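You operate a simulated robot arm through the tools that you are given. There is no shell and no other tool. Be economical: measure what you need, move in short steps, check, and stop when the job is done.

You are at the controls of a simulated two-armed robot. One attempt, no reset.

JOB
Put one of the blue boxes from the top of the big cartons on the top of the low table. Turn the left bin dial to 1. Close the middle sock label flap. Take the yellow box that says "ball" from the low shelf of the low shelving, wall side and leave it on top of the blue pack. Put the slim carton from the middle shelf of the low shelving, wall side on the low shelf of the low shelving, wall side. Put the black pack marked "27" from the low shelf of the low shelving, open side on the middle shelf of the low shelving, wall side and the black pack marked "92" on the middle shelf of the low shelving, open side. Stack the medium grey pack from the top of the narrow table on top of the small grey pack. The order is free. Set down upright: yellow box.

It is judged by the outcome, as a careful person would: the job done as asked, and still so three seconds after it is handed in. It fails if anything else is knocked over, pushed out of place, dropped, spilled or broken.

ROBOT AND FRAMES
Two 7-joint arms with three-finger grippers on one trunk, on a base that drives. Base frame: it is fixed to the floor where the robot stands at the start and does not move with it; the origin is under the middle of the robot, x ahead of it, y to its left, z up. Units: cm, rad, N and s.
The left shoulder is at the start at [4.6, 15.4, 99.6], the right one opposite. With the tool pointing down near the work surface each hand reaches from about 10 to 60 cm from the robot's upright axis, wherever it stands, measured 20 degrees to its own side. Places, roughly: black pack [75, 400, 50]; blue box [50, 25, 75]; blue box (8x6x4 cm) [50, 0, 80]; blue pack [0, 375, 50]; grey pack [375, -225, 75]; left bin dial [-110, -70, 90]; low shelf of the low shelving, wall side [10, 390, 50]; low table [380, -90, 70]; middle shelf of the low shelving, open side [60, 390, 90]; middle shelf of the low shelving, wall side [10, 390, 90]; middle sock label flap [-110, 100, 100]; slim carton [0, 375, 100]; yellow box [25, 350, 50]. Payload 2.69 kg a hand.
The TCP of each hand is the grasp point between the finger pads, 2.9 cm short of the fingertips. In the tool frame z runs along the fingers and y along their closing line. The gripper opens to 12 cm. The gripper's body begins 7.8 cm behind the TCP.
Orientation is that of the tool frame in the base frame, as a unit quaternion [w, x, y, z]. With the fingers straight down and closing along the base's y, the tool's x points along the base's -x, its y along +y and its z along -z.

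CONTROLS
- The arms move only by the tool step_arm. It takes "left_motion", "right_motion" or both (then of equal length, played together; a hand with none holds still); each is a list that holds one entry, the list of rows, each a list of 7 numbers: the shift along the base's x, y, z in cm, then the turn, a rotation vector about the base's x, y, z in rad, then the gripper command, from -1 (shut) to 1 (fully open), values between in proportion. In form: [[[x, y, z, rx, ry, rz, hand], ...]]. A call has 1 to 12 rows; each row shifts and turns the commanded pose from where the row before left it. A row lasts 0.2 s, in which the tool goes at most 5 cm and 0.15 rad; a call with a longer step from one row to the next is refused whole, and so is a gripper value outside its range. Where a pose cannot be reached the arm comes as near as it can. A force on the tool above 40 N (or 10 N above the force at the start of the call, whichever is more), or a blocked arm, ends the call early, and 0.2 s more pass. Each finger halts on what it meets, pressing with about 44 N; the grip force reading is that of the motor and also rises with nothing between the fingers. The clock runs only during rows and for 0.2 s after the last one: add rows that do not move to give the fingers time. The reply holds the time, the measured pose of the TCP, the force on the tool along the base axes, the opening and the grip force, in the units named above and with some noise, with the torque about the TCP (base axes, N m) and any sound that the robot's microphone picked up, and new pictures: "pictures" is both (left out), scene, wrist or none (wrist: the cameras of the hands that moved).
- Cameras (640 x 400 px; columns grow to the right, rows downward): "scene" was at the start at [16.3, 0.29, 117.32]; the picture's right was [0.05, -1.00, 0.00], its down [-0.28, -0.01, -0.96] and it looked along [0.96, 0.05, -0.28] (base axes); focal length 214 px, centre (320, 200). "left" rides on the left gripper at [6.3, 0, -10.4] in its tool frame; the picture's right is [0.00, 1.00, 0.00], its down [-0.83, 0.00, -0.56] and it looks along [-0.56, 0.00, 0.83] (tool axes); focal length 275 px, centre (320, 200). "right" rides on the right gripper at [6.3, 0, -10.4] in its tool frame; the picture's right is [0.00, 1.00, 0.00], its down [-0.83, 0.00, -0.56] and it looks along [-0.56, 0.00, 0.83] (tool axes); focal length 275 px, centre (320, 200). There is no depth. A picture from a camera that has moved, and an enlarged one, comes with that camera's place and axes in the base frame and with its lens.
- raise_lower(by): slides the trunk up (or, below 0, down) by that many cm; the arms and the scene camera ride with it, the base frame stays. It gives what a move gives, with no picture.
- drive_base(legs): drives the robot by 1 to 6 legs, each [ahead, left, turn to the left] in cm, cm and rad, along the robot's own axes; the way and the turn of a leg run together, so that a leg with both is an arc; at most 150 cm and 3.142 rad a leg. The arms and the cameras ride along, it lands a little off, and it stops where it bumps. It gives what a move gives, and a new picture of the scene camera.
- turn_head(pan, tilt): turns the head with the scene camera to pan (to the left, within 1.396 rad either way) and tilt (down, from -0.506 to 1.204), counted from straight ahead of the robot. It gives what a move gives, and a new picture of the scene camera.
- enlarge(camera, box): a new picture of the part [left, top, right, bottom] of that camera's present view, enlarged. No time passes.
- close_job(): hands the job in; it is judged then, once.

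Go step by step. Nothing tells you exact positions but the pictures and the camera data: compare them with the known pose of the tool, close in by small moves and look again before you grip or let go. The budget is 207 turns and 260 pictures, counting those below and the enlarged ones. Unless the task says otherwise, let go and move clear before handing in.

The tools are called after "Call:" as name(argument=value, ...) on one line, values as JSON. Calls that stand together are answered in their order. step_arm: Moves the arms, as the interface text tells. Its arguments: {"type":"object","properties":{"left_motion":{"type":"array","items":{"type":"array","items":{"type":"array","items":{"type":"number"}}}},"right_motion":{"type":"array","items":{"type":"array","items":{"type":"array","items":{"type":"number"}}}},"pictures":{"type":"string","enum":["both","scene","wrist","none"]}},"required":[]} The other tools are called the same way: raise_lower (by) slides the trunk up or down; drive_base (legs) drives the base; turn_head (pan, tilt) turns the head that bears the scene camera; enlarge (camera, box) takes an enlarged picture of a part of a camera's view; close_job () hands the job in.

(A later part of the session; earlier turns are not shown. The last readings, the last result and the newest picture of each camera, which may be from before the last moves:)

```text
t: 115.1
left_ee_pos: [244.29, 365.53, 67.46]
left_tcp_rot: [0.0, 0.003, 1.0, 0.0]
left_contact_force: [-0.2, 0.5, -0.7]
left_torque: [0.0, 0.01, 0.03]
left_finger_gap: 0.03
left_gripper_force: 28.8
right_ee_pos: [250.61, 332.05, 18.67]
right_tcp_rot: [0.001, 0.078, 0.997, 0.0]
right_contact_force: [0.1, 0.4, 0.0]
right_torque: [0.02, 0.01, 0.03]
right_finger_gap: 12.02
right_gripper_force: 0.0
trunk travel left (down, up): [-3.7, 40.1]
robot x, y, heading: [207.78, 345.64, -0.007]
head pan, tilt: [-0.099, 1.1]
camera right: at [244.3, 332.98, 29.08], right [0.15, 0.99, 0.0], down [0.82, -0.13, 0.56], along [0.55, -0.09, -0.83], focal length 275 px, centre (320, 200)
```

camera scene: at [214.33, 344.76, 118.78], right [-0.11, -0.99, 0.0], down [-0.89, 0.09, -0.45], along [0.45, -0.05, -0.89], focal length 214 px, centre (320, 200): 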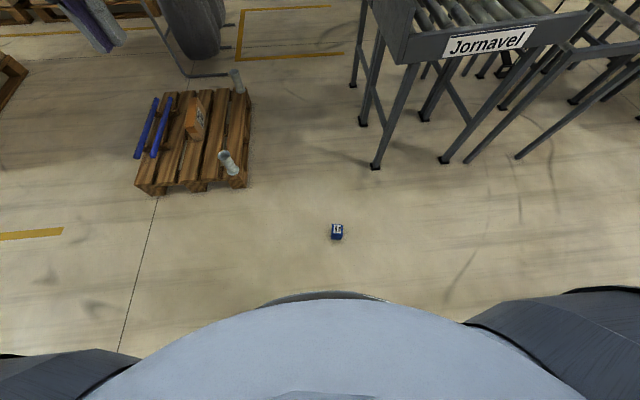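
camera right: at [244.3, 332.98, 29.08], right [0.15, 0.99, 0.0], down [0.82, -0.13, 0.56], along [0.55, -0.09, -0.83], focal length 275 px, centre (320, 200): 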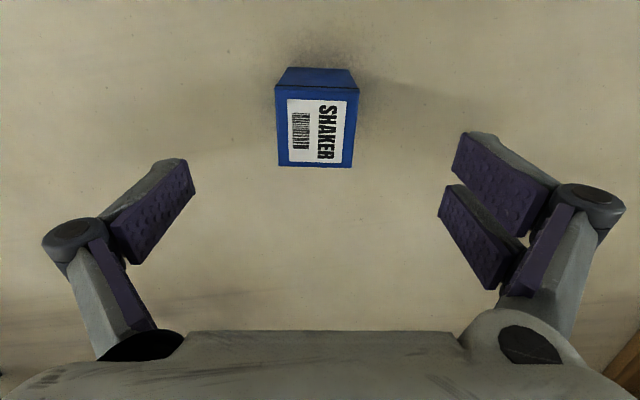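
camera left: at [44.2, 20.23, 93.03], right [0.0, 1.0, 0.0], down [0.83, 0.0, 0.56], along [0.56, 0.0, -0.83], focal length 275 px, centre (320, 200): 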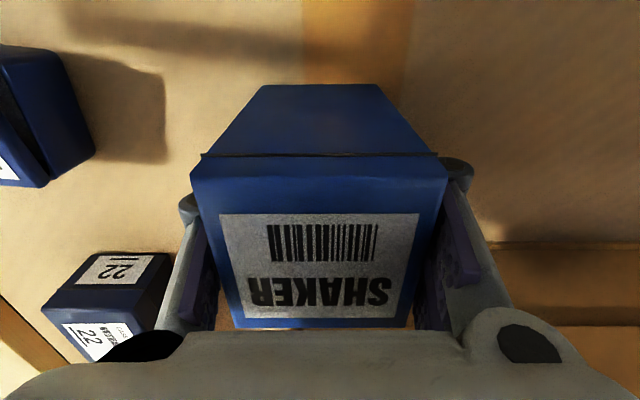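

Well aligned. I'll go down to z≈4.8 and grip.

Call:
step_arm(right_motion=[[[0.2, -0.3, -4.7, 0, 0, 0, 1], [0, 0, -4.7, 0, 0, 0, 1], [0, 0, -4.4, 0, 0, 0, 1], [0, 0, 0, 0, 0, 0, 0], [0, 0, 0, 0, 0, 0, -1], [0, 0, 0, 0, 0, 0, -1], [0, 0, 0, 0, 0, 0, -1]]], pictures="wrist")

Call:
step_arm(right_motion=[[[0, 0, 3, 0, 0, 0, -1], [0, 0, 4, 0, 0, 0, -1], [0, 0, 4, 0, 0, 0, -1], [0, 0, 4, 0, 0, 0, -1], [0, 0, 0, 0, 0, 0, -1]]], pictures="wrist")

```text
t: 116.7
left_ee_pos: [244.39, 365.61, 67.36]
left_tcp_rot: [0.0, 0.003, 1.0, 0.0]
left_contact_force: [0.2, -0.6, -0.3]
left_torque: [0.01, -0.01, 0.03]
left_finger_gap: 0.0
left_gripper_force: 28.4
right_ee_pos: [250.8, 331.6, 4.95]
right_tcp_rot: [0.0, 0.079, 0.997, 0.0]
right_contact_force: [-0.4, -0.8, 0.2]
right_torque: [-0.02, 0.0, -0.02]
right_finger_gap: 5.72
right_gripper_force: 44.0
trunk travel left (down, up): [-3.7, 40.1]
robot x, y, heading: [207.63, 346.05, -0.009]
head pan, tilt: [-0.099, 1.1]
camera right: at [244.51, 332.65, 15.36], right [0.15, 0.99, 0.0], down [0.82, -0.13, 0.56], along [0.55, -0.08, -0.83], focal length 275 px, centre (320, 200)
```

right: 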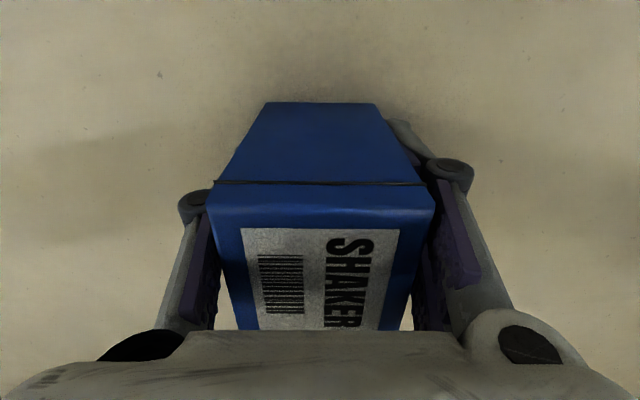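

```text
t: 117.9
left_ee_pos: [244.48, 365.56, 67.41]
left_tcp_rot: [0.0, 0.003, 1.0, 0.0]
left_contact_force: [-0.6, -0.1, -0.4]
left_torque: [0.01, 0.0, 0.02]
left_finger_gap: 0.03
left_gripper_force: 28.4
right_ee_pos: [250.79, 331.67, 19.92]
right_tcp_rot: [0.0, 0.079, 0.997, 0.0]
right_contact_force: [0.6, -0.8, -1.2]
right_torque: [-0.01, -0.01, 0.01]
right_finger_gap: 5.74
right_gripper_force: 44.2
trunk travel left (down, up): [-3.7, 40.1]
robot x, y, heading: [207.41, 345.68, -0.004]
head pan, tilt: [-0.099, 1.1]
camera right: at [244.44, 332.6, 30.29], right [0.15, 0.99, 0.0], down [0.82, -0.13, 0.56], along [0.55, -0.08, -0.83], focal length 275 px, centre (320, 200)
```

right: 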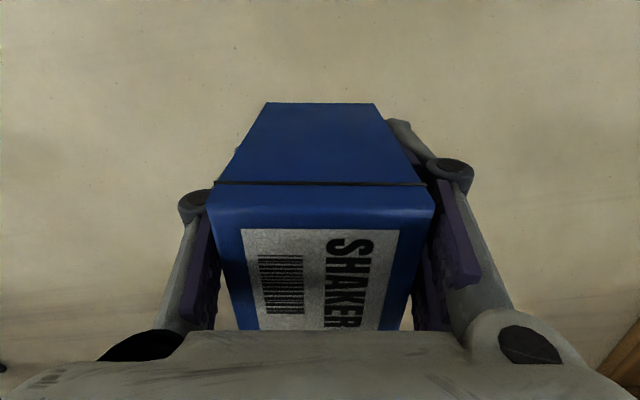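

Good grip. I'll raise the hand and trunk back to travel height.

Call:
raise_lower(by=40)

Call:
step_arm(right_motion=[[[-0.5, 0.8, 4.5, 0, 0, 0.05, -1], [-0.5, 0.8, 4.5, 0, 0, 0.05, -1], [-0.5, 0.8, 4.5, 0, 0, 0.05, -1], [-0.5, 0.8, 4.5, 0, 0, 0, -1], [-0.5, 0.8, 4.5, 0, 0, 0, -1], [-0.5, 0, 4.5, 0, 0, 0, -1], [-0.5, 0, 4.5, 0, 0, 0, -1], [-0.5, 0, 4.5, 0, 0, 0, -1], [-0.5, 0, 4.5, 0, 0, 0, -1], [-0.5, 0, 4.5, 0, 0, 0, -1], [0, 0, 3, 0, 0, 0, -1]]], pictures="none")

Call:
turn_head(pan=-0.3, tilt=0.3)

```text
t: 121.7
left_ee_pos: [244.46, 365.49, 107.49]
left_tcp_rot: [-0.001, 0.003, 1.0, 0.0]
left_contact_force: [-0.6, 1.0, -0.2]
left_torque: [0.0, 0.04, 0.02]
left_finger_gap: 0.03
left_gripper_force: 28.6
right_ee_pos: [250.84, 331.74, 59.8]
right_tcp_rot: [0.001, 0.078, 0.997, 0.0]
right_contact_force: [-0.1, 0.8, -0.5]
right_torque: [0.01, 0.01, 0.0]
right_finger_gap: 5.74
right_gripper_force: 43.7
trunk travel left (down, up): [-43.7, 0.1]
robot x, y, heading: [207.48, 345.46, -0.01]
head pan, tilt: [-0.099, 1.1]
```

```text
t: 124.1
left_ee_pos: [244.51, 365.63, 107.45]
left_tcp_rot: [-0.001, 0.002, 1.0, 0.0]
left_contact_force: [-0.5, -0.1, -0.3]
left_torque: [-0.04, 0.0, 0.03]
left_finger_gap: 0.0
left_gripper_force: 28.8
right_ee_pos: [245.78, 335.77, 107.96]
right_tcp_rot: [0.0, 0.003, 1.0, 0.0]
right_contact_force: [-0.4, -0.5, -0.6]
right_torque: [-0.02, 0.02, 0.0]
right_finger_gap: 5.74
right_gripper_force: 44.1
trunk travel left (down, up): [-43.7, 0.1]
robot x, y, heading: [207.6, 345.95, -0.009]
head pan, tilt: [-0.099, 1.1]
```

```text
t: 125.2
left_ee_pos: [244.47, 365.58, 107.43]
left_tcp_rot: [0.0, 0.002, 1.0, 0.0]
left_contact_force: [0.3, -0.2, -0.4]
left_torque: [0.02, -0.01, 0.01]
left_finger_gap: 0.0
left_gripper_force: 28.7
right_ee_pos: [245.82, 335.7, 107.87]
right_tcp_rot: [0.0, 0.003, 1.0, -0.001]
right_contact_force: [0.1, 0.5, -0.9]
right_torque: [0.01, 0.01, 0.02]
right_finger_gap: 5.71
right_gripper_force: 44.4
trunk travel left (down, up): [-43.7, 0.1]
robot x, y, heading: [207.85, 345.61, -0.005]
head pan, tilt: [-0.3, 0.3]
camera scene: at [216.96, 342.61, 125.38], right [-0.3, -0.95, 0.0], down [-0.28, 0.09, -0.95], along [0.91, -0.29, -0.3], focal length 214 px, centre (320, 200)
```

scene: 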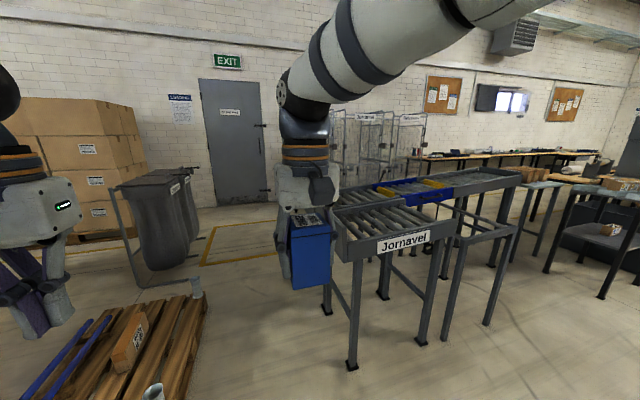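

The way is clear at y≈344. I'll drive through, turn toward -y behind the conveyor and look.

Call:
drive_base(legs=[[0, -1.5, 0.008], [125, 0, 0], [125, 0, 0], [0, 0, -1.571]])

Call:
turn_head(pan=0.0, tilt=0.3)

```text
t: 141.7
left_ee_pos: [478.07, 307.71, 107.45]
left_tcp_rot: [0.0, 0.706, 0.708, 0.0]
left_contact_force: [-0.1, -0.3, 0.0]
left_torque: [0.0, 0.02, 0.01]
left_finger_gap: 0.02
left_gripper_force: 28.4
right_ee_pos: [448.13, 306.0, 107.88]
right_tcp_rot: [0.001, 0.706, 0.708, -0.001]
right_contact_force: [-0.4, -0.6, -1.3]
right_torque: [0.03, 0.01, -0.01]
right_finger_gap: 5.72
right_gripper_force: 44.2
trunk travel left (down, up): [-43.7, 0.1]
robot x, y, heading: [457.59, 344.3, -1.571]
head pan, tilt: [-0.3, 0.3]
camera scene: at [454.92, 334.75, 125.39], right [-0.96, 0.29, 0.0], down [0.09, 0.28, -0.96], along [-0.28, -0.91, -0.3], focal length 214 px, centre (320, 200)
```

scene: 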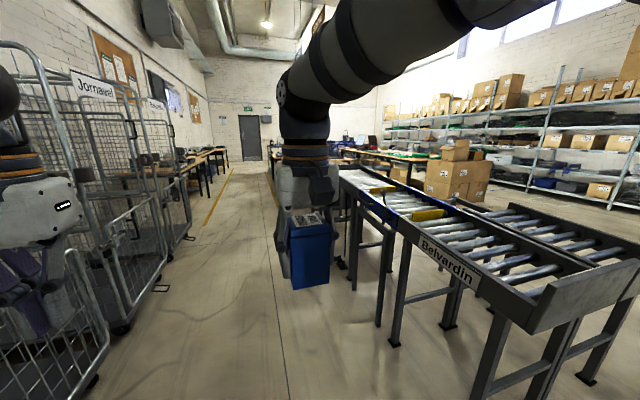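

```text
t: 142.4
left_ee_pos: [477.89, 307.67, 107.36]
left_tcp_rot: [0.001, 0.706, 0.708, -0.001]
left_contact_force: [-0.4, 0.1, 0.4]
left_torque: [0.02, -0.01, 0.02]
left_finger_gap: 0.0
left_gripper_force: 28.3
right_ee_pos: [448.03, 306.09, 107.91]
right_tcp_rot: [0.001, 0.706, 0.708, 0.0]
right_contact_force: [-0.2, 0.4, -1.4]
right_torque: [0.01, 0.01, 0.0]
right_finger_gap: 5.72
right_gripper_force: 43.5
trunk travel left (down, up): [-43.7, 0.1]
robot x, y, heading: [457.56, 344.3, -1.567]
head pan, tilt: [0.0, 0.3]
camera scene: at [457.67, 334.34, 125.39], right [-1.0, 0.0, 0.0], down [0.0, 0.3, -0.96], along [0.0, -0.96, -0.3], focal length 214 px, centre (320, 200)
```

scene: 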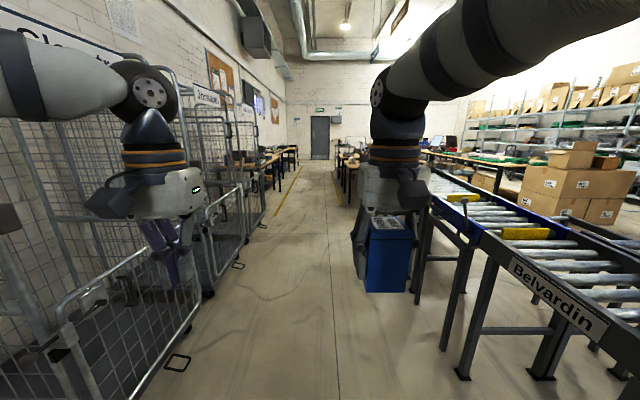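

A clear corridor runs along x≈455. I'll drive forward to y≈60 and look at the tables on the right.

Call:
drive_base(legs=[[145, 0, 0], [140, 0, 0]])

Call:
turn_head(pan=-0.6, tilt=0.3)

```text
t: 156.2
left_ee_pos: [474.22, 23.29, 107.47]
left_tcp_rot: [0.001, 0.709, 0.705, -0.001]
left_contact_force: [0.1, 0.6, -0.6]
left_torque: [0.02, 0.01, 0.02]
left_finger_gap: 0.01
left_gripper_force: 28.0
right_ee_pos: [444.28, 22.07, 107.99]
right_tcp_rot: [0.001, 0.711, 0.704, -0.001]
right_contact_force: [0.7, 0.2, -1.0]
right_torque: [0.02, 0.0, 0.02]
right_finger_gap: 5.72
right_gripper_force: 43.8
trunk travel left (down, up): [-43.7, 0.1]
robot x, y, heading: [454.88, 60.29, -1.578]
head pan, tilt: [0.0, 0.3]
camera scene: at [454.21, 50.26, 125.39], right [-1.0, 0.01, 0.0], down [0.0, 0.3, -0.96], along [-0.01, -0.96, -0.3], focal length 214 px, centre (320, 200)
```

scene: 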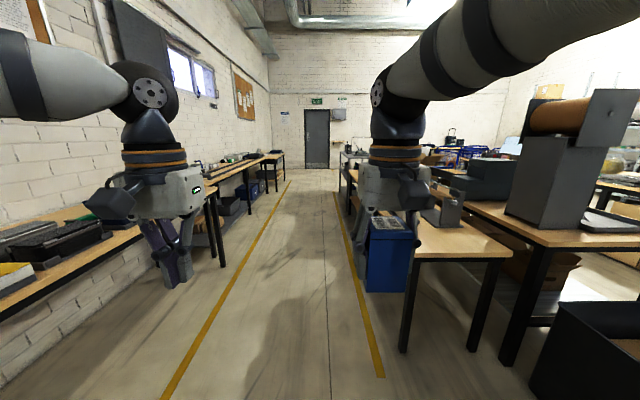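

```text
t: 157.2
left_ee_pos: [474.33, 23.43, 107.54]
left_tcp_rot: [0.0, 0.71, 0.704, 0.0]
left_contact_force: [-0.3, -0.2, -0.1]
left_torque: [-0.01, -0.01, -0.03]
left_finger_gap: 0.0
left_gripper_force: 28.4
right_ee_pos: [444.28, 22.09, 107.87]
right_tcp_rot: [0.001, 0.71, 0.704, 0.0]
right_contact_force: [0.2, 0.3, -1.4]
right_torque: [0.03, 0.0, 0.01]
right_finger_gap: 5.71
right_gripper_force: 44.3
trunk travel left (down, up): [-43.7, 0.1]
robot x, y, heading: [454.25, 60.57, -1.583]
head pan, tilt: [-0.6, 0.3]
camera scene: at [448.96, 51.94, 125.39], right [-0.82, 0.57, 0.0], down [0.17, 0.24, -0.96], along [-0.55, -0.78, -0.3], focal length 214 px, centre (320, 200)
```

scene: 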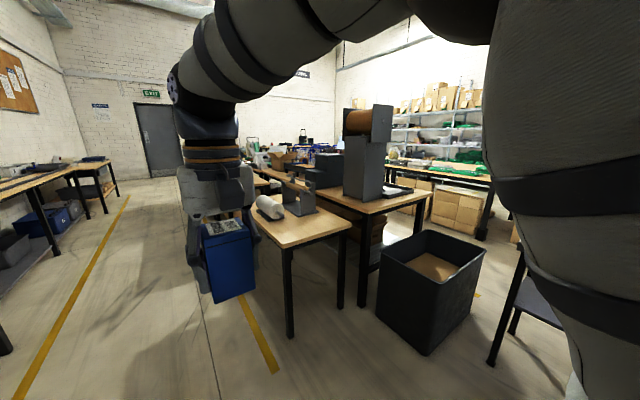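

The low table is on this side, front edge at x≈403 and starting at y≈-45. I'll drive alongside, turn to face it and look.

Call:
drive_base(legs=[[148, 0, 0.01], [0, 0, -1.571]])

Call:
turn_head(pan=0.0, tilt=0.5)

Call:
turn_head(pan=0.9, tilt=0.4)

```text
t: 168.3
left_ee_pos: [418.29, -108.53, 107.47]
left_tcp_rot: [0.0, 1.0, 0.008, 0.001]
left_contact_force: [0.1, 0.2, -0.1]
left_torque: [-0.03, -0.02, 0.01]
left_finger_gap: 0.0
left_gripper_force: 28.6
right_ee_pos: [416.35, -78.84, 107.81]
right_tcp_rot: [0.0, 1.0, 0.007, 0.0]
right_contact_force: [-0.5, 0.7, -0.6]
right_torque: [0.04, -0.04, 0.01]
right_finger_gap: 5.73
right_gripper_force: 43.8
trunk travel left (down, up): [-43.7, 0.1]
robot x, y, heading: [454.33, -87.8, -3.129]
head pan, tilt: [-0.6, 0.3]
camera scene: at [446.48, -82.89, 125.39], right [0.55, 0.83, 0.0], down [0.25, -0.16, -0.96], along [-0.8, 0.53, -0.3], focal length 214 px, centre (320, 200)
```

scene: 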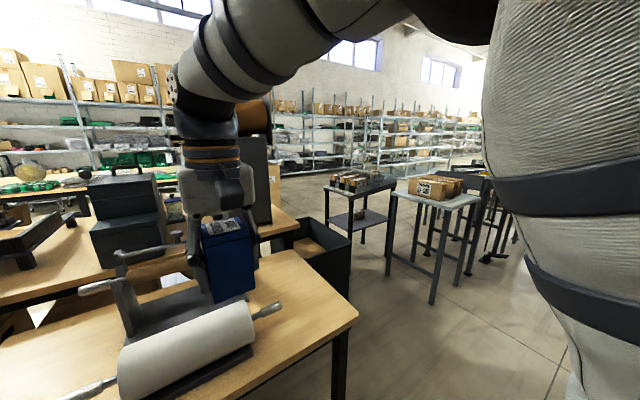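

```text
t: 169.3
left_ee_pos: [418.31, -108.54, 107.37]
left_tcp_rot: [0.0, 1.0, 0.008, 0.0]
left_contact_force: [-0.9, 0.6, 0.0]
left_torque: [0.01, -0.01, 0.0]
left_finger_gap: 0.0
left_gripper_force: 28.5
right_ee_pos: [416.35, -78.81, 107.91]
right_tcp_rot: [0.0, 1.0, 0.007, -0.001]
right_contact_force: [-0.8, -0.1, -1.4]
right_torque: [-0.02, 0.0, -0.02]
right_finger_gap: 5.74
right_gripper_force: 44.3
trunk travel left (down, up): [-43.7, 0.1]
robot x, y, heading: [454.87, -87.78, -3.126]
head pan, tilt: [0.0, 0.499]
camera scene: at [445.16, -88.18, 123.55], right [-0.01, 1.0, 0.0], down [0.48, 0.01, -0.88], along [-0.88, -0.01, -0.48], focal length 214 px, centre (320, 200)
```

scene: 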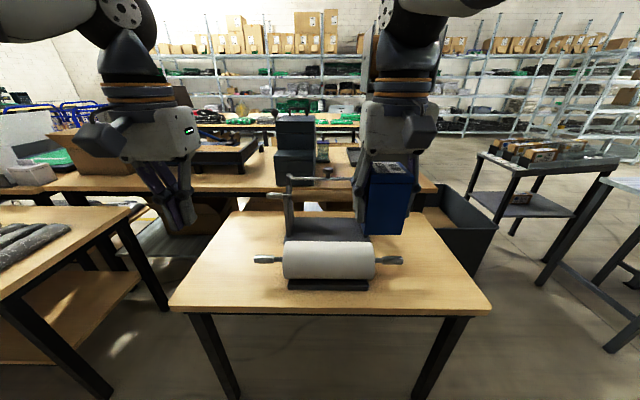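

```text
t: 170.6
left_ee_pos: [418.38, -108.62, 107.45]
left_tcp_rot: [0.001, 1.0, 0.008, 0.0]
left_contact_force: [1.2, -0.3, -0.2]
left_torque: [0.01, 0.01, 0.02]
left_finger_gap: 0.02
left_gripper_force: 28.6
right_ee_pos: [416.23, -78.72, 107.87]
right_tcp_rot: [0.001, 1.0, 0.007, -0.001]
right_contact_force: [-0.3, -0.6, -1.6]
right_torque: [0.01, -0.02, 0.0]
right_finger_gap: 5.71
right_gripper_force: 44.3
trunk travel left (down, up): [-43.7, 0.1]
robot x, y, heading: [454.76, -87.94, -3.129]
head pan, tilt: [0.901, 0.4]
camera scene: at [448.6, -95.39, 124.47], right [-0.79, 0.61, 0.0], down [0.24, 0.31, -0.92], along [-0.56, -0.73, -0.39], focal length 214 px, centre (320, 200)
```

scene: 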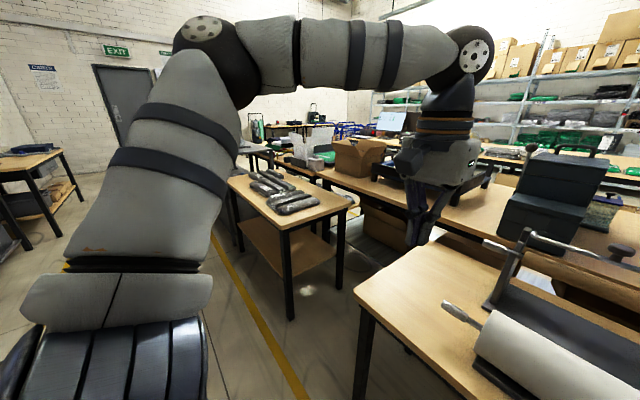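

The low table spans x 359–409, y -128…-43, with a paper roll in the middle; the spot right of it near [396,-51] is free. The narrow table with grey packs is to my left. I'll shift right and slightly closer to put the box down.

Call:
drive_base(legs=[[0, -27, -0.012], [7, 0, 0]])

Call:
turn_head(pan=-0.3, tilt=0.7)

```text
t: 173.8
left_ee_pos: [410.95, -81.13, 107.51]
left_tcp_rot: [-0.001, 1.0, 0.001, 0.0]
left_contact_force: [0.1, 0.2, -0.5]
left_torque: [0.0, -0.02, -0.01]
left_finger_gap: 0.0
left_gripper_force: 28.6
right_ee_pos: [409.21, -51.36, 107.79]
right_tcp_rot: [0.0, 1.0, 0.0, 0.0]
right_contact_force: [-0.3, -0.1, -0.4]
right_torque: [0.0, -0.06, -0.03]
right_finger_gap: 5.72
right_gripper_force: 44.3
trunk travel left (down, up): [-43.7, 0.1]
robot x, y, heading: [447.7, -61.07, -3.144]
head pan, tilt: [0.901, 0.4]
camera scene: at [441.29, -68.34, 124.47], right [-0.78, 0.62, 0.0], down [0.24, 0.31, -0.92], along [-0.57, -0.72, -0.39], focal length 214 px, centre (320, 200)
```

scene: 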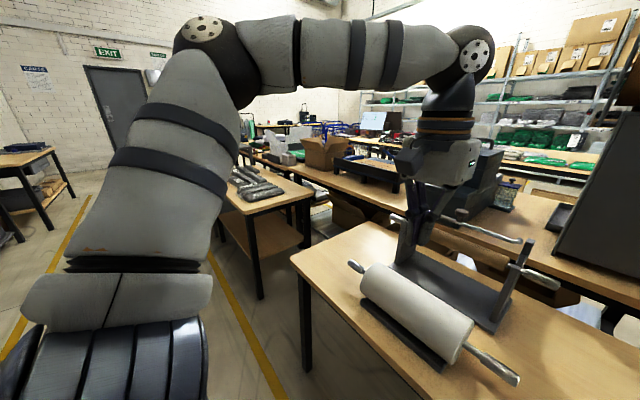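

```text
t: 175.2
left_ee_pos: [410.84, -81.13, 107.33]
left_tcp_rot: [0.0, 1.0, 0.001, 0.0]
left_contact_force: [0.8, 0.0, 0.5]
left_torque: [-0.05, 0.04, 0.01]
left_finger_gap: 0.0
left_gripper_force: 28.3
right_ee_pos: [409.3, -51.18, 107.88]
right_tcp_rot: [0.001, 1.0, 0.0, 0.0]
right_contact_force: [-1.0, -0.5, -0.9]
right_torque: [0.01, 0.0, 0.02]
right_finger_gap: 5.72
right_gripper_force: 44.0
trunk travel left (down, up): [-43.7, 0.1]
robot x, y, heading: [447.53, -60.72, -3.133]
head pan, tilt: [-0.3, 0.7]
camera scene: at [438.86, -58.86, 121.85], right [0.26, 0.97, 0.0], down [0.62, -0.17, -0.77], along [-0.74, 0.2, -0.64], focal length 214 px, centre (320, 200)
```

scene: 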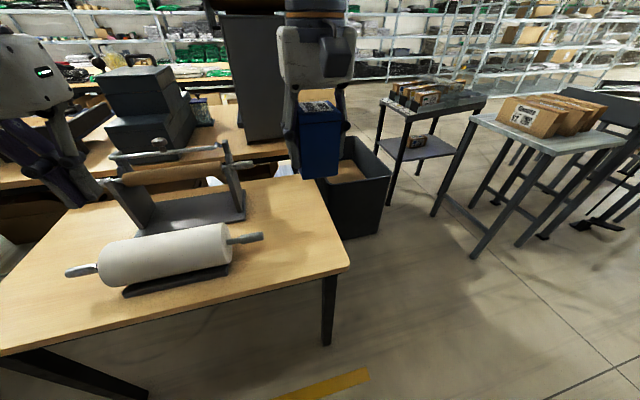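

Call:
step_arm(right_motion=[[[-3.3, -0.3, -3.6, 0, 0, 0, -1], [-3.3, -0.3, -3.6, 0, 0, 0, -1], [-3.3, -0.3, -3.6, 0, 0, 0, -1], [-3.3, -0.3, -3.6, 0, 0, 0, -1], [-3, 0, -3.6, 0, 0, 0, -1], [0, 0, -3.6, 0, 0, 0, -1], [0, 0, -3.6, 0, 0, 0, -1], [0, 0, -1.5, 0, 0, 0, -1]]], pictures="both")

```text
t: 177.0
left_ee_pos: [410.93, -81.16, 107.42]
left_tcp_rot: [0.0, 1.0, 0.001, -0.001]
left_contact_force: [0.4, 0.0, 1.1]
left_torque: [0.03, -0.03, -0.01]
left_finger_gap: 0.0
left_gripper_force: 29.1
right_ee_pos: [393.2, -52.55, 81.13]
right_tcp_rot: [0.0, 1.0, 0.001, 0.0]
right_contact_force: [0.2, 0.1, -1.3]
right_torque: [0.0, -0.01, -0.02]
right_finger_gap: 5.74
right_gripper_force: 44.0
trunk travel left (down, up): [-43.7, 0.1]
robot x, y, heading: [447.35, -60.89, -3.136]
head pan, tilt: [-0.3, 0.7]
camera scene: at [439.0, -58.58, 121.78], right [0.29, 0.96, 0.0], down [0.62, -0.19, -0.76], along [-0.73, 0.22, -0.64], focal length 214 px, centre (320, 200)
camera right: at [399.43, -52.52, 91.52], right [0.01, -1.0, 0.0], down [-0.83, -0.01, 0.56], along [-0.56, 0.0, -0.83], focal length 275 px, centre (320, 200)
```

scene: 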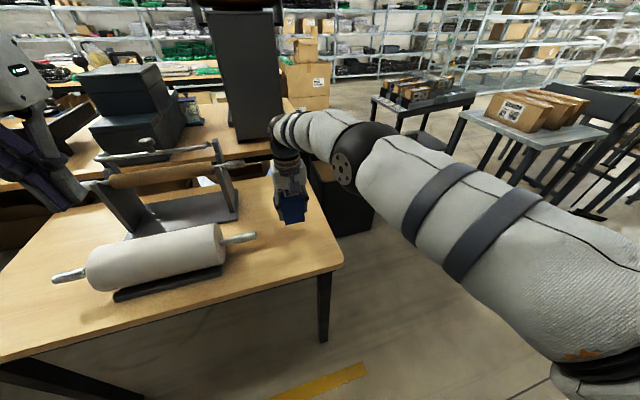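
right: 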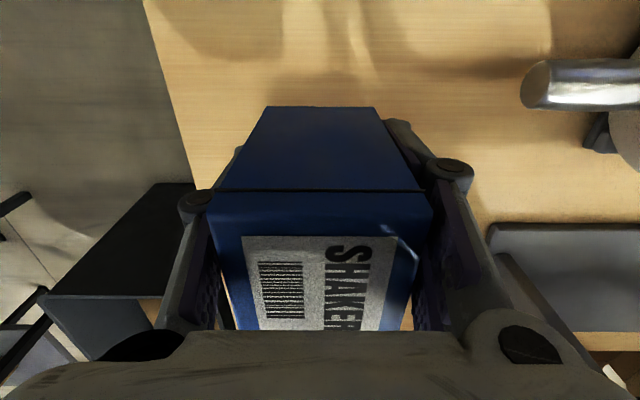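

Call:
step_arm(right_motion=[[[0, 0, -2, 0, 0, 0, -1], [0, 0, -1, 0, 0, 0, -1], [0, 0, -0.7, 0, 0, 0, -1], [0, 0, -0.5, 0, 0, 0, -1], [0, 0, -0.5, 0, 0, 0, -1], [0, 0, -0.5, 0, 0, 0, -1], [0, 0, -0.5, 0, 0, 0, -1], [0, 0, -0.5, 0, 0, 0, -1], [0, 0, -0.5, 0, 0, 0, -1]]], pictures="wrist")

```text
t: 179.0
left_ee_pos: [411.01, -81.13, 107.64]
left_tcp_rot: [0.0, 1.0, 0.001, -0.001]
left_contact_force: [-0.3, -0.6, 0.4]
left_torque: [0.0, -0.04, 0.01]
left_finger_gap: 0.0
left_gripper_force: 28.6
right_ee_pos: [393.48, -52.41, 74.96]
right_tcp_rot: [0.0, 1.0, 0.001, -0.004]
right_contact_force: [2.7, 0.6, 14.3]
right_torque: [0.34, -0.51, -0.01]
right_finger_gap: 5.72
right_gripper_force: 43.7
right hand out of reach, approached as far as the arm can: row 7
trunk travel left (down, up): [-43.7, 0.1]
robot x, y, heading: [447.61, -61.08, -3.143]
head pan, tilt: [-0.3, 0.7]
camera right: at [399.85, -52.39, 85.27], right [0.01, -1.0, 0.0], down [-0.83, 0.0, 0.56], along [-0.56, 0.0, -0.83], focal length 275 px, centre (320, 200)
```

right: 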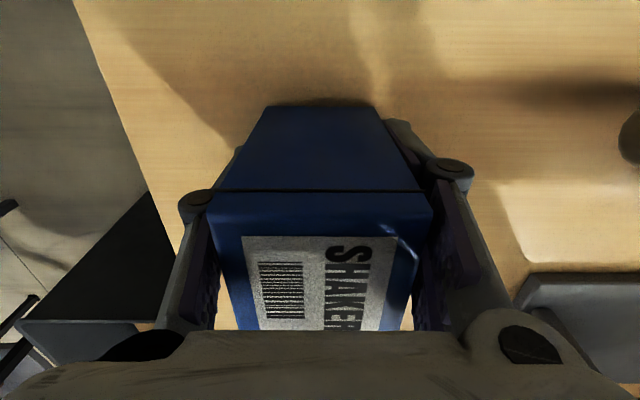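

The box touches the table (14 N). I'll release and lift clear.

Call:
step_arm(right_motion=[[[0, 0, 0.4, 0, 0, 0, -1], [0, 0, 0, 0, 0, 0, 0.3], [0, 0, 0, 0, 0, 0, 0.3], [0, 0, 3, 0, 0, 0, 0.3], [0, 0, 4.5, 0, 0, 0, 0.3], [0, 0, 4.5, 0, 0, 0, 0.3], [0, 0, 4.5, 0, 0, 0, 0.3], [2, 0, 4.5, 0, 0, 0, 0.3], [3, 0, 4, 0, 0, 0, 0.3], [4, 0, 3, 0, 0, 0, 0.3], [4, 0, 3, 0, 0, 0, 0.3]]], pictures="wrist")

```text
t: 181.4
left_ee_pos: [411.0, -81.22, 107.3]
left_tcp_rot: [0.0, 1.0, 0.001, 0.001]
left_contact_force: [0.5, 0.5, 0.9]
left_torque: [0.0, 0.01, 0.01]
left_finger_gap: 0.0
left_gripper_force: 28.6
right_ee_pos: [406.37, -52.38, 105.44]
right_tcp_rot: [0.002, 1.0, 0.0, 0.005]
right_contact_force: [1.0, 0.3, 0.5]
right_torque: [-0.03, 0.03, 0.0]
right_finger_gap: 7.81
right_gripper_force: 0.1
trunk travel left (down, up): [-43.7, 0.1]
robot x, y, heading: [447.35, -60.84, -3.141]
head pan, tilt: [-0.3, 0.7]
camera right: at [412.59, -52.31, 115.98], right [0.0, -1.0, 0.0], down [-0.84, 0.0, 0.55], along [-0.55, -0.01, -0.84], focal length 275 px, centre (320, 200)
```

right: 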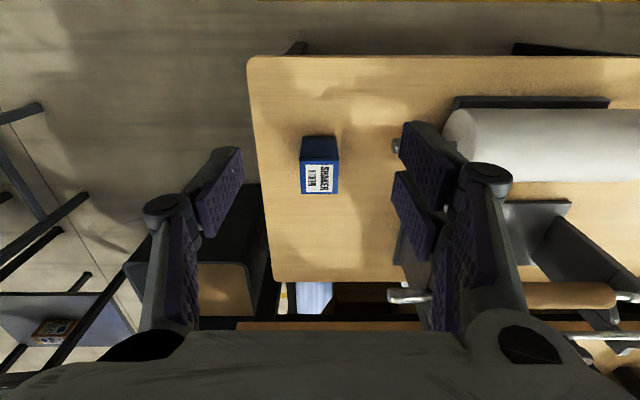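

The SHAKER box stands on the low table. Next I'll go to the narrow table with the grey packs at about [385,-215].

Call:
drive_base(legs=[[-4, 0, 0], [0, 148, 0]])

Call:
turn_head(pan=0.0, tilt=0.7)

Call:
enlarge(camera="right", box=[0, 0, 640, 400])

Call:
enlarge(camera="left", box=[0, 0, 640, 400])

```text
t: 193.4
left_ee_pos: [415.36, -229.01, 107.36]
left_tcp_rot: [0.0, 1.0, 0.002, 0.0]
left_contact_force: [0.6, -0.4, -0.1]
left_torque: [0.02, 0.02, 0.02]
left_finger_gap: 0.0
left_gripper_force: 28.0
right_ee_pos: [410.78, -200.33, 105.79]
right_tcp_rot: [0.0, 1.0, 0.002, -0.001]
right_contact_force: [-0.9, 0.1, 0.5]
right_torque: [0.01, -0.04, 0.04]
right_finger_gap: 7.81
right_gripper_force: 0.0
trunk travel left (down, up): [-43.7, 0.1]
robot x, y, heading: [451.45, -208.93, -3.138]
head pan, tilt: [-0.3, 0.7]
camera scene: at [442.99, -205.68, 123.62], right [0.34, 0.94, 0.0], down [0.44, -0.16, -0.88], along [-0.83, 0.3, -0.47], focal length 214 px, centre (320, 200)
```

scene: 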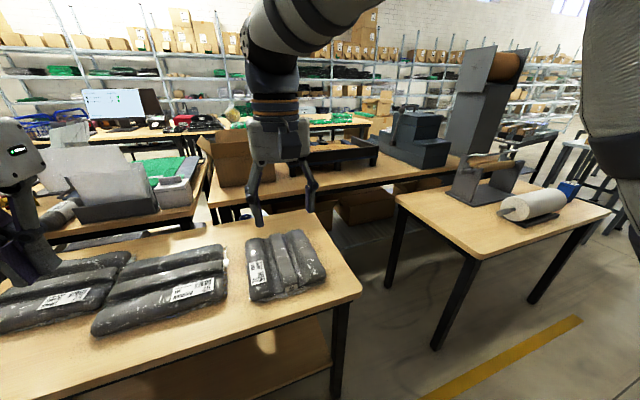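

```text
t: 194.2
left_ee_pos: [415.34, -228.94, 107.36]
left_tcp_rot: [0.0, 1.0, 0.003, -0.002]
left_contact_force: [0.9, 0.9, 0.9]
left_torque: [-0.02, 0.0, -0.02]
left_finger_gap: 0.02
left_gripper_force: 28.5
right_ee_pos: [410.78, -200.21, 105.87]
right_tcp_rot: [0.0, 1.0, 0.001, -0.001]
right_contact_force: [-0.9, 0.8, -0.2]
right_torque: [0.0, 0.0, 0.03]
right_finger_gap: 7.82
right_gripper_force: 0.0
trunk travel left (down, up): [-43.7, 0.1]
robot x, y, heading: [452.11, -208.62, -3.137]
head pan, tilt: [0.0, 0.7]
camera scene: at [443.07, -208.81, 121.79], right [0.0, 1.0, 0.0], down [0.64, 0.0, -0.76], along [-0.76, 0.0, -0.64], focal length 214 px, centre (320, 200)
```

scene: 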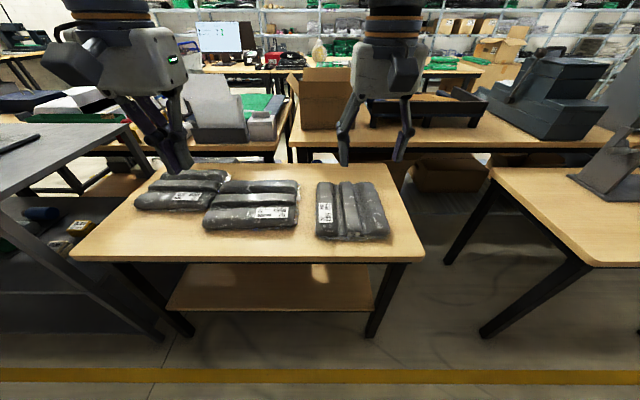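

```text
1.00 times, centred on (320, 200) of right (not enlarged: the box is as wide or as high as the picture)
camera zoom: at [417.06, -200.23, 116.31], right [0.01, -1.0, 0.0], down [-0.83, -0.01, 0.56], along [-0.56, 0.0, -0.83], focal length 275 px, centre (320, 200)
```

zoom: 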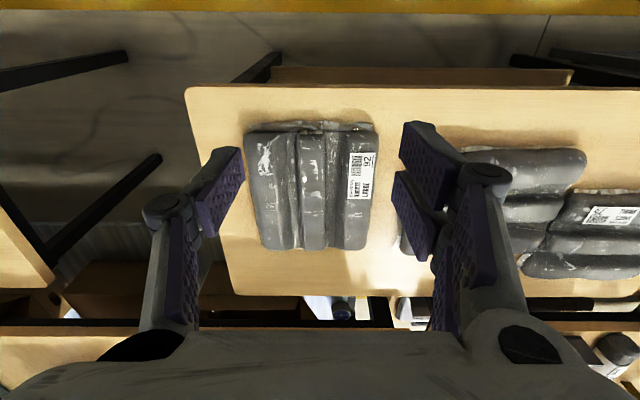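

```text
1.00 times, centred on (320, 200) of left (not enlarged: the box is as wide or as high as the picture)
camera zoom: at [421.68, -228.87, 117.8], right [0.0, -1.0, 0.0], down [-0.83, 0.0, 0.56], along [-0.56, 0.0, -0.83], focal length 275 px, centre (320, 200)
```

zoom: 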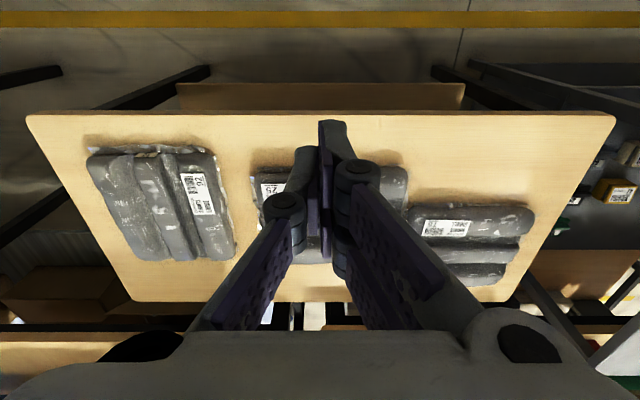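

Three grey packs; I need to read their labels.

Call:
enlarge(camera="scene", box=[190, 170, 310, 245])

Call:
enlarge(camera="right", box=[330, 140, 390, 210])

Call:
enlarge(camera="scene", box=[120, 160, 230, 225])

```text
5.33 times, centred on (250, 208) of scene
camera zoom: at [443.07, -208.81, 121.79], right [0.0, 1.0, 0.0], down [0.64, 0.0, -0.76], along [-0.76, 0.0, -0.64], focal length 1144 px, centre (693, 160)
```

zoom: 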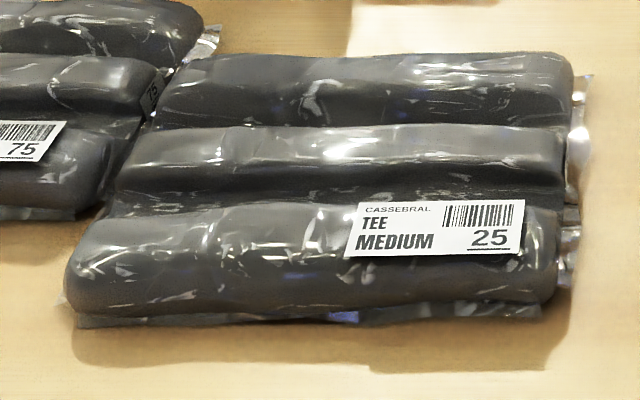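

```text
5.71 times, centred on (360, 175) of right
camera zoom: at [417.06, -200.23, 116.31], right [0.01, -1.0, 0.0], down [-0.83, -0.01, 0.56], along [-0.56, 0.0, -0.83], focal length 1573 px, centre (91, 343)
```

zoom: 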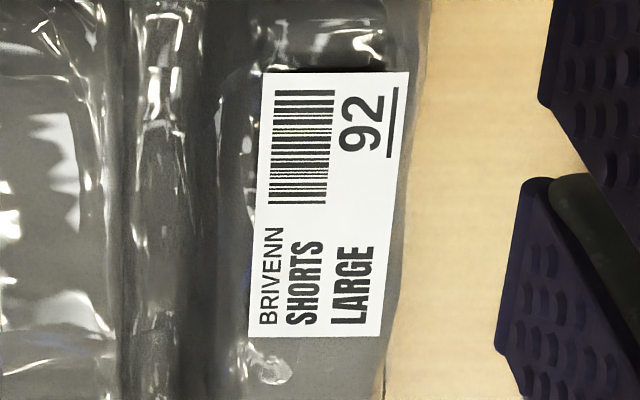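

```text
5.82 times, centred on (175, 192) of scene
camera zoom: at [443.07, -208.81, 121.79], right [0.0, 1.0, 0.0], down [0.64, 0.0, -0.76], along [-0.76, 0.0, -0.64], focal length 1248 px, centre (1164, 244)
```

zoom: 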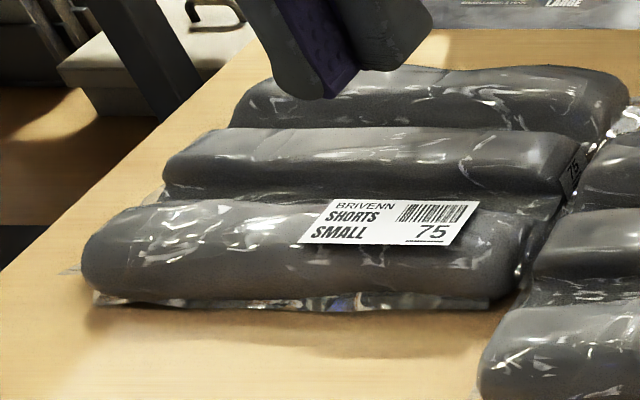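

Right is LARGE, middle is MEDIUM (x 376–397, y -246…-218), left is SMALL (x 369–388, y -273…-248). I'll try grasping MEDIUM by its middle ridge with the fingers in the valleys, so I'll reposition and turn the right hand to close along x.

Call:
drive_base(legs=[[0, 32, 0], [8, 0, 0]])

Call:
raise_lower(by=-7)

Call:
step_arm(right_motion=[[[0, 0, 1, 0, 0, 0.145, 0.3], [0, 0, 1, 0, 0, 0.145, 0.3], [0, 0, 0, 0, 0, 0.145, 0.3], [0, 0, 0, 0, 0, 0.145, 0.3], [0, 0, 0, 0, 0, 0.145, 0.3], [0, 0, 0, 0, 0, 0.145, 0.3], [0, 0, 0, 0, 0, 0.145, 0.3], [0, 0, 0, 0, 0, 0.145, 0.3], [0, 0, 0, 0, 0, 0.145, 0.3], [0, 0, 0, 0, 0, 0.145, 0.3], [0, 0, 0, 0, 0, 0.12, 0.3]]], pictures="wrist")

```text
t: 197.9
left_ee_pos: [407.63, -260.96, 107.37]
left_tcp_rot: [0.0, 1.0, 0.004, 0.001]
left_contact_force: [-0.3, -0.1, -0.3]
left_torque: [-0.02, -0.02, 0.01]
left_finger_gap: 0.0
left_gripper_force: 28.5
right_ee_pos: [403.05, -232.32, 105.86]
right_tcp_rot: [0.0, 1.0, 0.002, 0.0]
right_contact_force: [0.5, -0.5, -0.3]
right_torque: [-0.02, -0.04, -0.01]
right_finger_gap: 7.82
right_gripper_force: 0.1
trunk travel left (down, up): [-43.7, 0.1]
robot x, y, heading: [443.89, -240.42, -3.136]
head pan, tilt: [0.0, 0.7]
camera scene: at [435.3, -240.81, 121.78], right [-0.01, 1.0, 0.0], down [0.64, 0.0, -0.76], along [-0.76, 0.0, -0.64], focal length 214 px, centre (320, 200)
```

scene: 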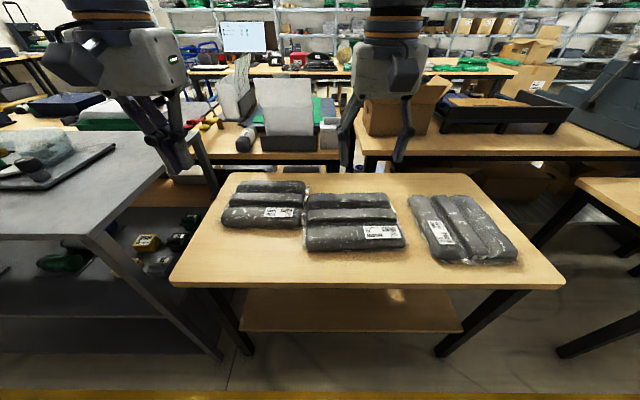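

```text
t: 199.0
left_ee_pos: [407.75, -261.05, 100.53]
left_tcp_rot: [0.0, 1.0, 0.004, -0.001]
left_contact_force: [0.9, 0.2, 0.1]
left_torque: [-0.01, 0.02, 0.06]
left_finger_gap: 0.01
left_gripper_force: 28.6
right_ee_pos: [403.13, -232.29, 98.99]
right_tcp_rot: [-0.001, 1.0, 0.003, -0.001]
right_contact_force: [-0.4, 0.5, 0.7]
right_torque: [-0.01, 0.03, 0.0]
right_finger_gap: 7.79
right_gripper_force: 0.1
trunk travel left (down, up): [-36.7, 7.1]
robot x, y, heading: [444.26, -240.22, -3.134]
head pan, tilt: [0.0, 0.7]
```

```text
t: 201.4
left_ee_pos: [407.74, -260.98, 100.42]
left_tcp_rot: [0.0, 1.0, 0.003, -0.001]
left_contact_force: [0.2, 0.3, 0.1]
left_torque: [0.01, 0.01, 0.02]
left_finger_gap: 0.02
left_gripper_force: 28.7
right_ee_pos: [403.08, -232.3, 100.94]
right_tcp_rot: [0.0, 0.704, 0.71, 0.0]
right_contact_force: [0.5, 0.6, 0.3]
right_torque: [0.0, -0.02, -0.01]
right_finger_gap: 7.8
right_gripper_force: 0.0
trunk travel left (down, up): [-36.7, 7.1]
robot x, y, heading: [444.43, -240.73, -3.135]
head pan, tilt: [0.0, 0.7]
camera right: at [402.94, -226.03, 111.29], right [1.0, 0.01, 0.0], down [0.01, -0.83, 0.56], along [0.01, -0.56, -0.83], focal length 275 px, centre (320, 200)
```

right: 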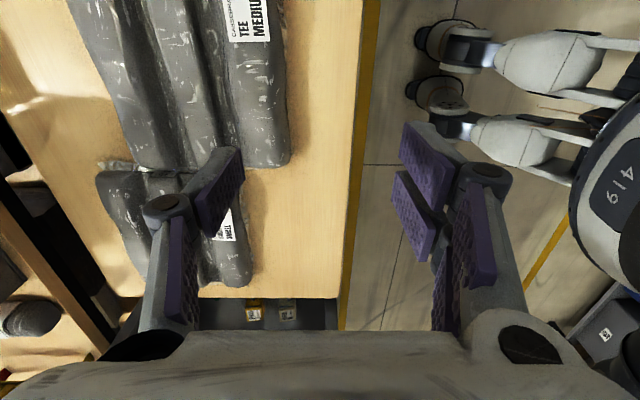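

Call:
step_arm(right_motion=[[[-3.4, 0.2, -3, 0, 0, 0, 0.6], [-3.4, 0.2, -3, 0, 0, 0, 0.6], [-3.4, 0.2, -3, 0, 0, 0, 0.6], [-3.4, 0.1, -3, 0, 0, 0, 0.6], [-3.4, 0.1, -3, 0, 0, 0, 0.6], [0, 0, 0, 0, 0, 0, 0.6]]], pictures="both")

```text
t: 202.8
left_ee_pos: [407.85, -260.99, 100.44]
left_tcp_rot: [0.0, 1.0, 0.003, -0.001]
left_contact_force: [1.3, -0.5, 0.5]
left_torque: [-0.01, 0.01, 0.01]
left_finger_gap: 0.0
left_gripper_force: 28.5
right_ee_pos: [386.19, -231.54, 85.83]
right_tcp_rot: [0.001, 0.705, 0.709, 0.001]
right_contact_force: [-0.3, -0.3, 0.4]
right_torque: [0.01, 0.03, -0.01]
right_finger_gap: 9.6
right_gripper_force: 0.1
trunk travel left (down, up): [-36.7, 7.1]
robot x, y, heading: [443.96, -240.43, -3.136]
head pan, tilt: [0.0, 0.7]
camera scene: at [428.85, -240.84, 113.8], right [-0.01, 1.0, 0.0], down [0.64, 0.0, -0.77], along [-0.77, 0.0, -0.64], focal length 214 px, centre (320, 200)
camera right: at [386.01, -225.28, 96.29], right [1.0, 0.01, 0.0], down [0.01, -0.83, 0.56], along [0.01, -0.56, -0.83], focal length 275 px, centre (320, 200)
```

scene: 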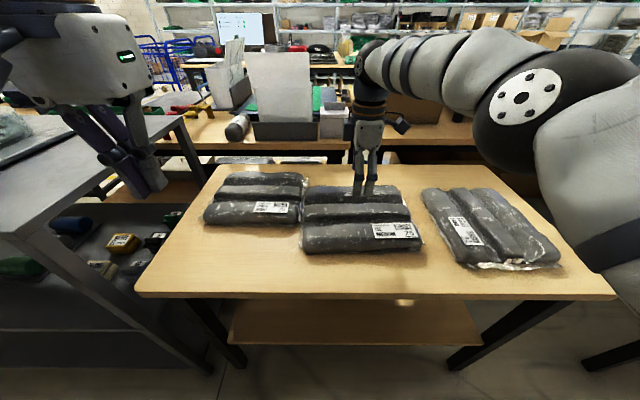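
right: 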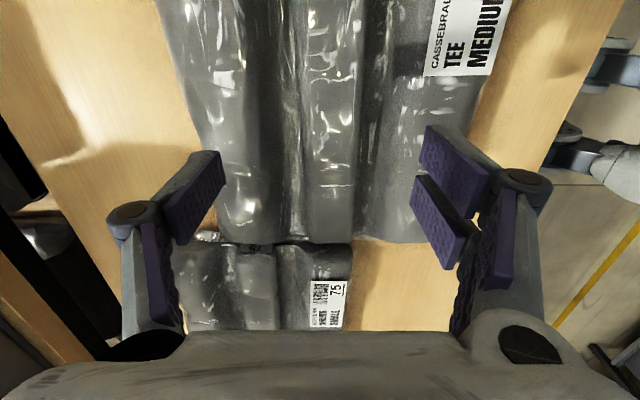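

Call:
step_arm(right_motion=[[[0.5, 0, -3, 0, 0, 0, 0.3], [0, 0, -2.5, 0, 0, 0, 0.3], [0, 0, -1, 0, 0, 0, 0.3], [0, 0, -0.7, 0, 0, 0, 0.3], [0, 0, -0.7, 0, 0, 0, 0.3], [0, 0, -0.7, 0, 0, 0, 0.3], [0, 0, -0.7, 0, 0, 0, 0.3], [0, 0, -0.7, 0, 0, 0, 0.3]]], pictures="wrist")

```text
t: 204.6
left_ee_pos: [407.81, -260.92, 100.47]
left_tcp_rot: [0.001, 1.0, 0.004, -0.001]
left_contact_force: [0.3, 0.1, 0.0]
left_torque: [0.02, 0.03, 0.03]
left_finger_gap: 0.0
left_gripper_force: 28.2
right_ee_pos: [386.57, -231.47, 75.98]
right_tcp_rot: [0.001, 0.705, 0.709, 0.0]
right_contact_force: [0.8, -0.2, 6.8]
right_torque: [-0.03, -0.22, 0.04]
right_finger_gap: 7.96
right_gripper_force: 0.0
trunk travel left (down, up): [-36.7, 7.1]
robot x, y, heading: [444.01, -240.24, -3.14]
head pan, tilt: [0.0, 0.7]
camera right: at [386.53, -225.23, 86.37], right [1.0, 0.01, 0.0], down [0.01, -0.83, 0.56], along [0.01, -0.56, -0.83], focal length 275 px, centre (320, 200)
```

right: 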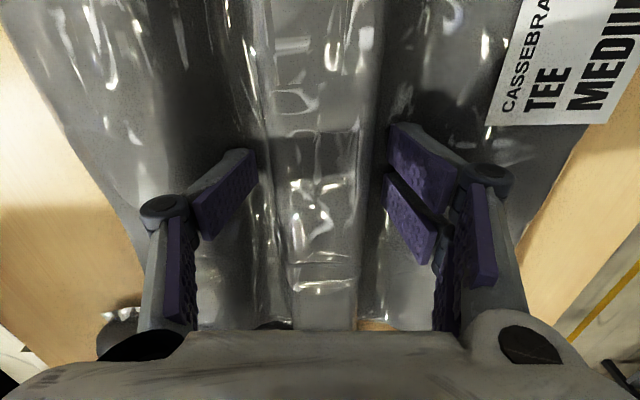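

Contact at fingertip z≈73; the ridge is about 6 cm wide. I'll narrow the opening, settle deeper into the valleys, then close.

Call:
step_arm(right_motion=[[[0.3, 0, 1.2, 0, 0, 0, 0.15], [0, 0, 0, 0, 0, 0, 0.15], [0, 0, -1.2, 0, 0, 0, 0.15], [0, 0, -0.6, 0, 0, 0, 0.15], [0, 0, -0.6, 0, 0, 0, 0.15], [0, 0, 0, 0, 0, 0, -1], [0, 0, 0, 0, 0, 0, -1], [0, 0, 0, 0, 0, 0, -1]]], pictures="wrist")

```text
t: 205.6
left_ee_pos: [407.97, -261.07, 100.6]
left_tcp_rot: [0.0, 1.0, 0.004, -0.003]
left_contact_force: [0.9, -0.2, 0.1]
left_torque: [0.0, -0.05, 0.0]
left_finger_gap: 0.01
left_gripper_force: 28.2
right_ee_pos: [386.54, -231.53, 76.6]
right_tcp_rot: [-0.005, 0.706, 0.708, -0.007]
right_contact_force: [-1.6, 0.8, 41.0]
right_torque: [-0.54, -0.92, 0.96]
right_finger_gap: 4.6
right_gripper_force: 43.8
trunk travel left (down, up): [-36.7, 7.1]
robot x, y, heading: [444.3, -240.6, -3.136]
head pan, tilt: [0.0, 0.7]
stopped in row 5 (right hand): the force on the tool passed its limit at 52 N (the readings are from after the stop); the commanded pose is now the measured one
camera right: at [386.64, -225.22, 86.93], right [1.0, 0.01, -0.02], down [0.02, -0.83, 0.56], along [-0.01, -0.56, -0.83], focal length 275 px, centre (320, 200)
```

right: 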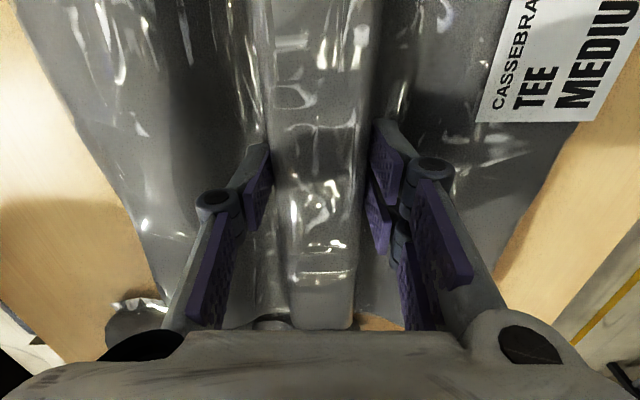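

The fingers have closed on the ridge (4.6 cm, 44 N). I'll try a gentle lift.

Call:
step_arm(right_motion=[[[0, 0, 0.5, 0, 0, 0, -1], [0, 0, 0.7, 0, 0, 0, -1], [0, 0, 1, 0, 0, 0, -1], [0, 0, 1, 0, 0, 0, -1], [0, 0, 0, 0, 0, 0, -1]]], pictures="both")

```text
t: 206.8
left_ee_pos: [407.73, -261.0, 100.41]
left_tcp_rot: [0.0, 1.0, 0.004, -0.001]
left_contact_force: [0.4, 1.2, 0.1]
left_torque: [0.0, 0.01, 0.0]
left_finger_gap: 0.0
left_gripper_force: 28.8
right_ee_pos: [386.81, -231.43, 78.94]
right_tcp_rot: [0.0, 0.706, 0.708, -0.001]
right_contact_force: [-0.1, -0.6, -2.8]
right_torque: [0.03, -0.02, 0.02]
right_finger_gap: 4.52
right_gripper_force: 43.9
trunk travel left (down, up): [-36.7, 7.1]
robot x, y, heading: [444.14, -240.43, -3.136]
head pan, tilt: [0.0, 0.7]
camera scene: at [428.8, -240.84, 113.78], right [-0.01, 1.0, 0.0], down [0.64, 0.0, -0.76], along [-0.76, 0.0, -0.64], focal length 214 px, centre (320, 200)
camera right: at [386.76, -225.2, 89.37], right [1.0, 0.01, 0.0], down [0.01, -0.83, 0.56], along [0.0, -0.56, -0.83], focal length 275 px, centre (320, 200)
```

scene: 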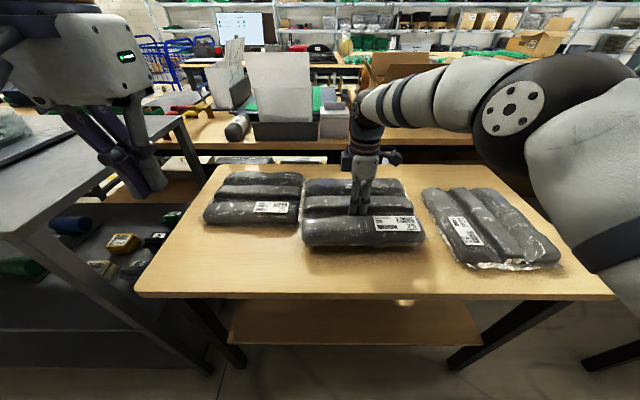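
right: 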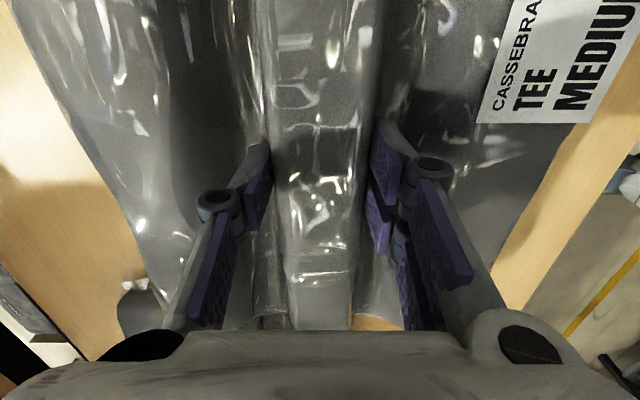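

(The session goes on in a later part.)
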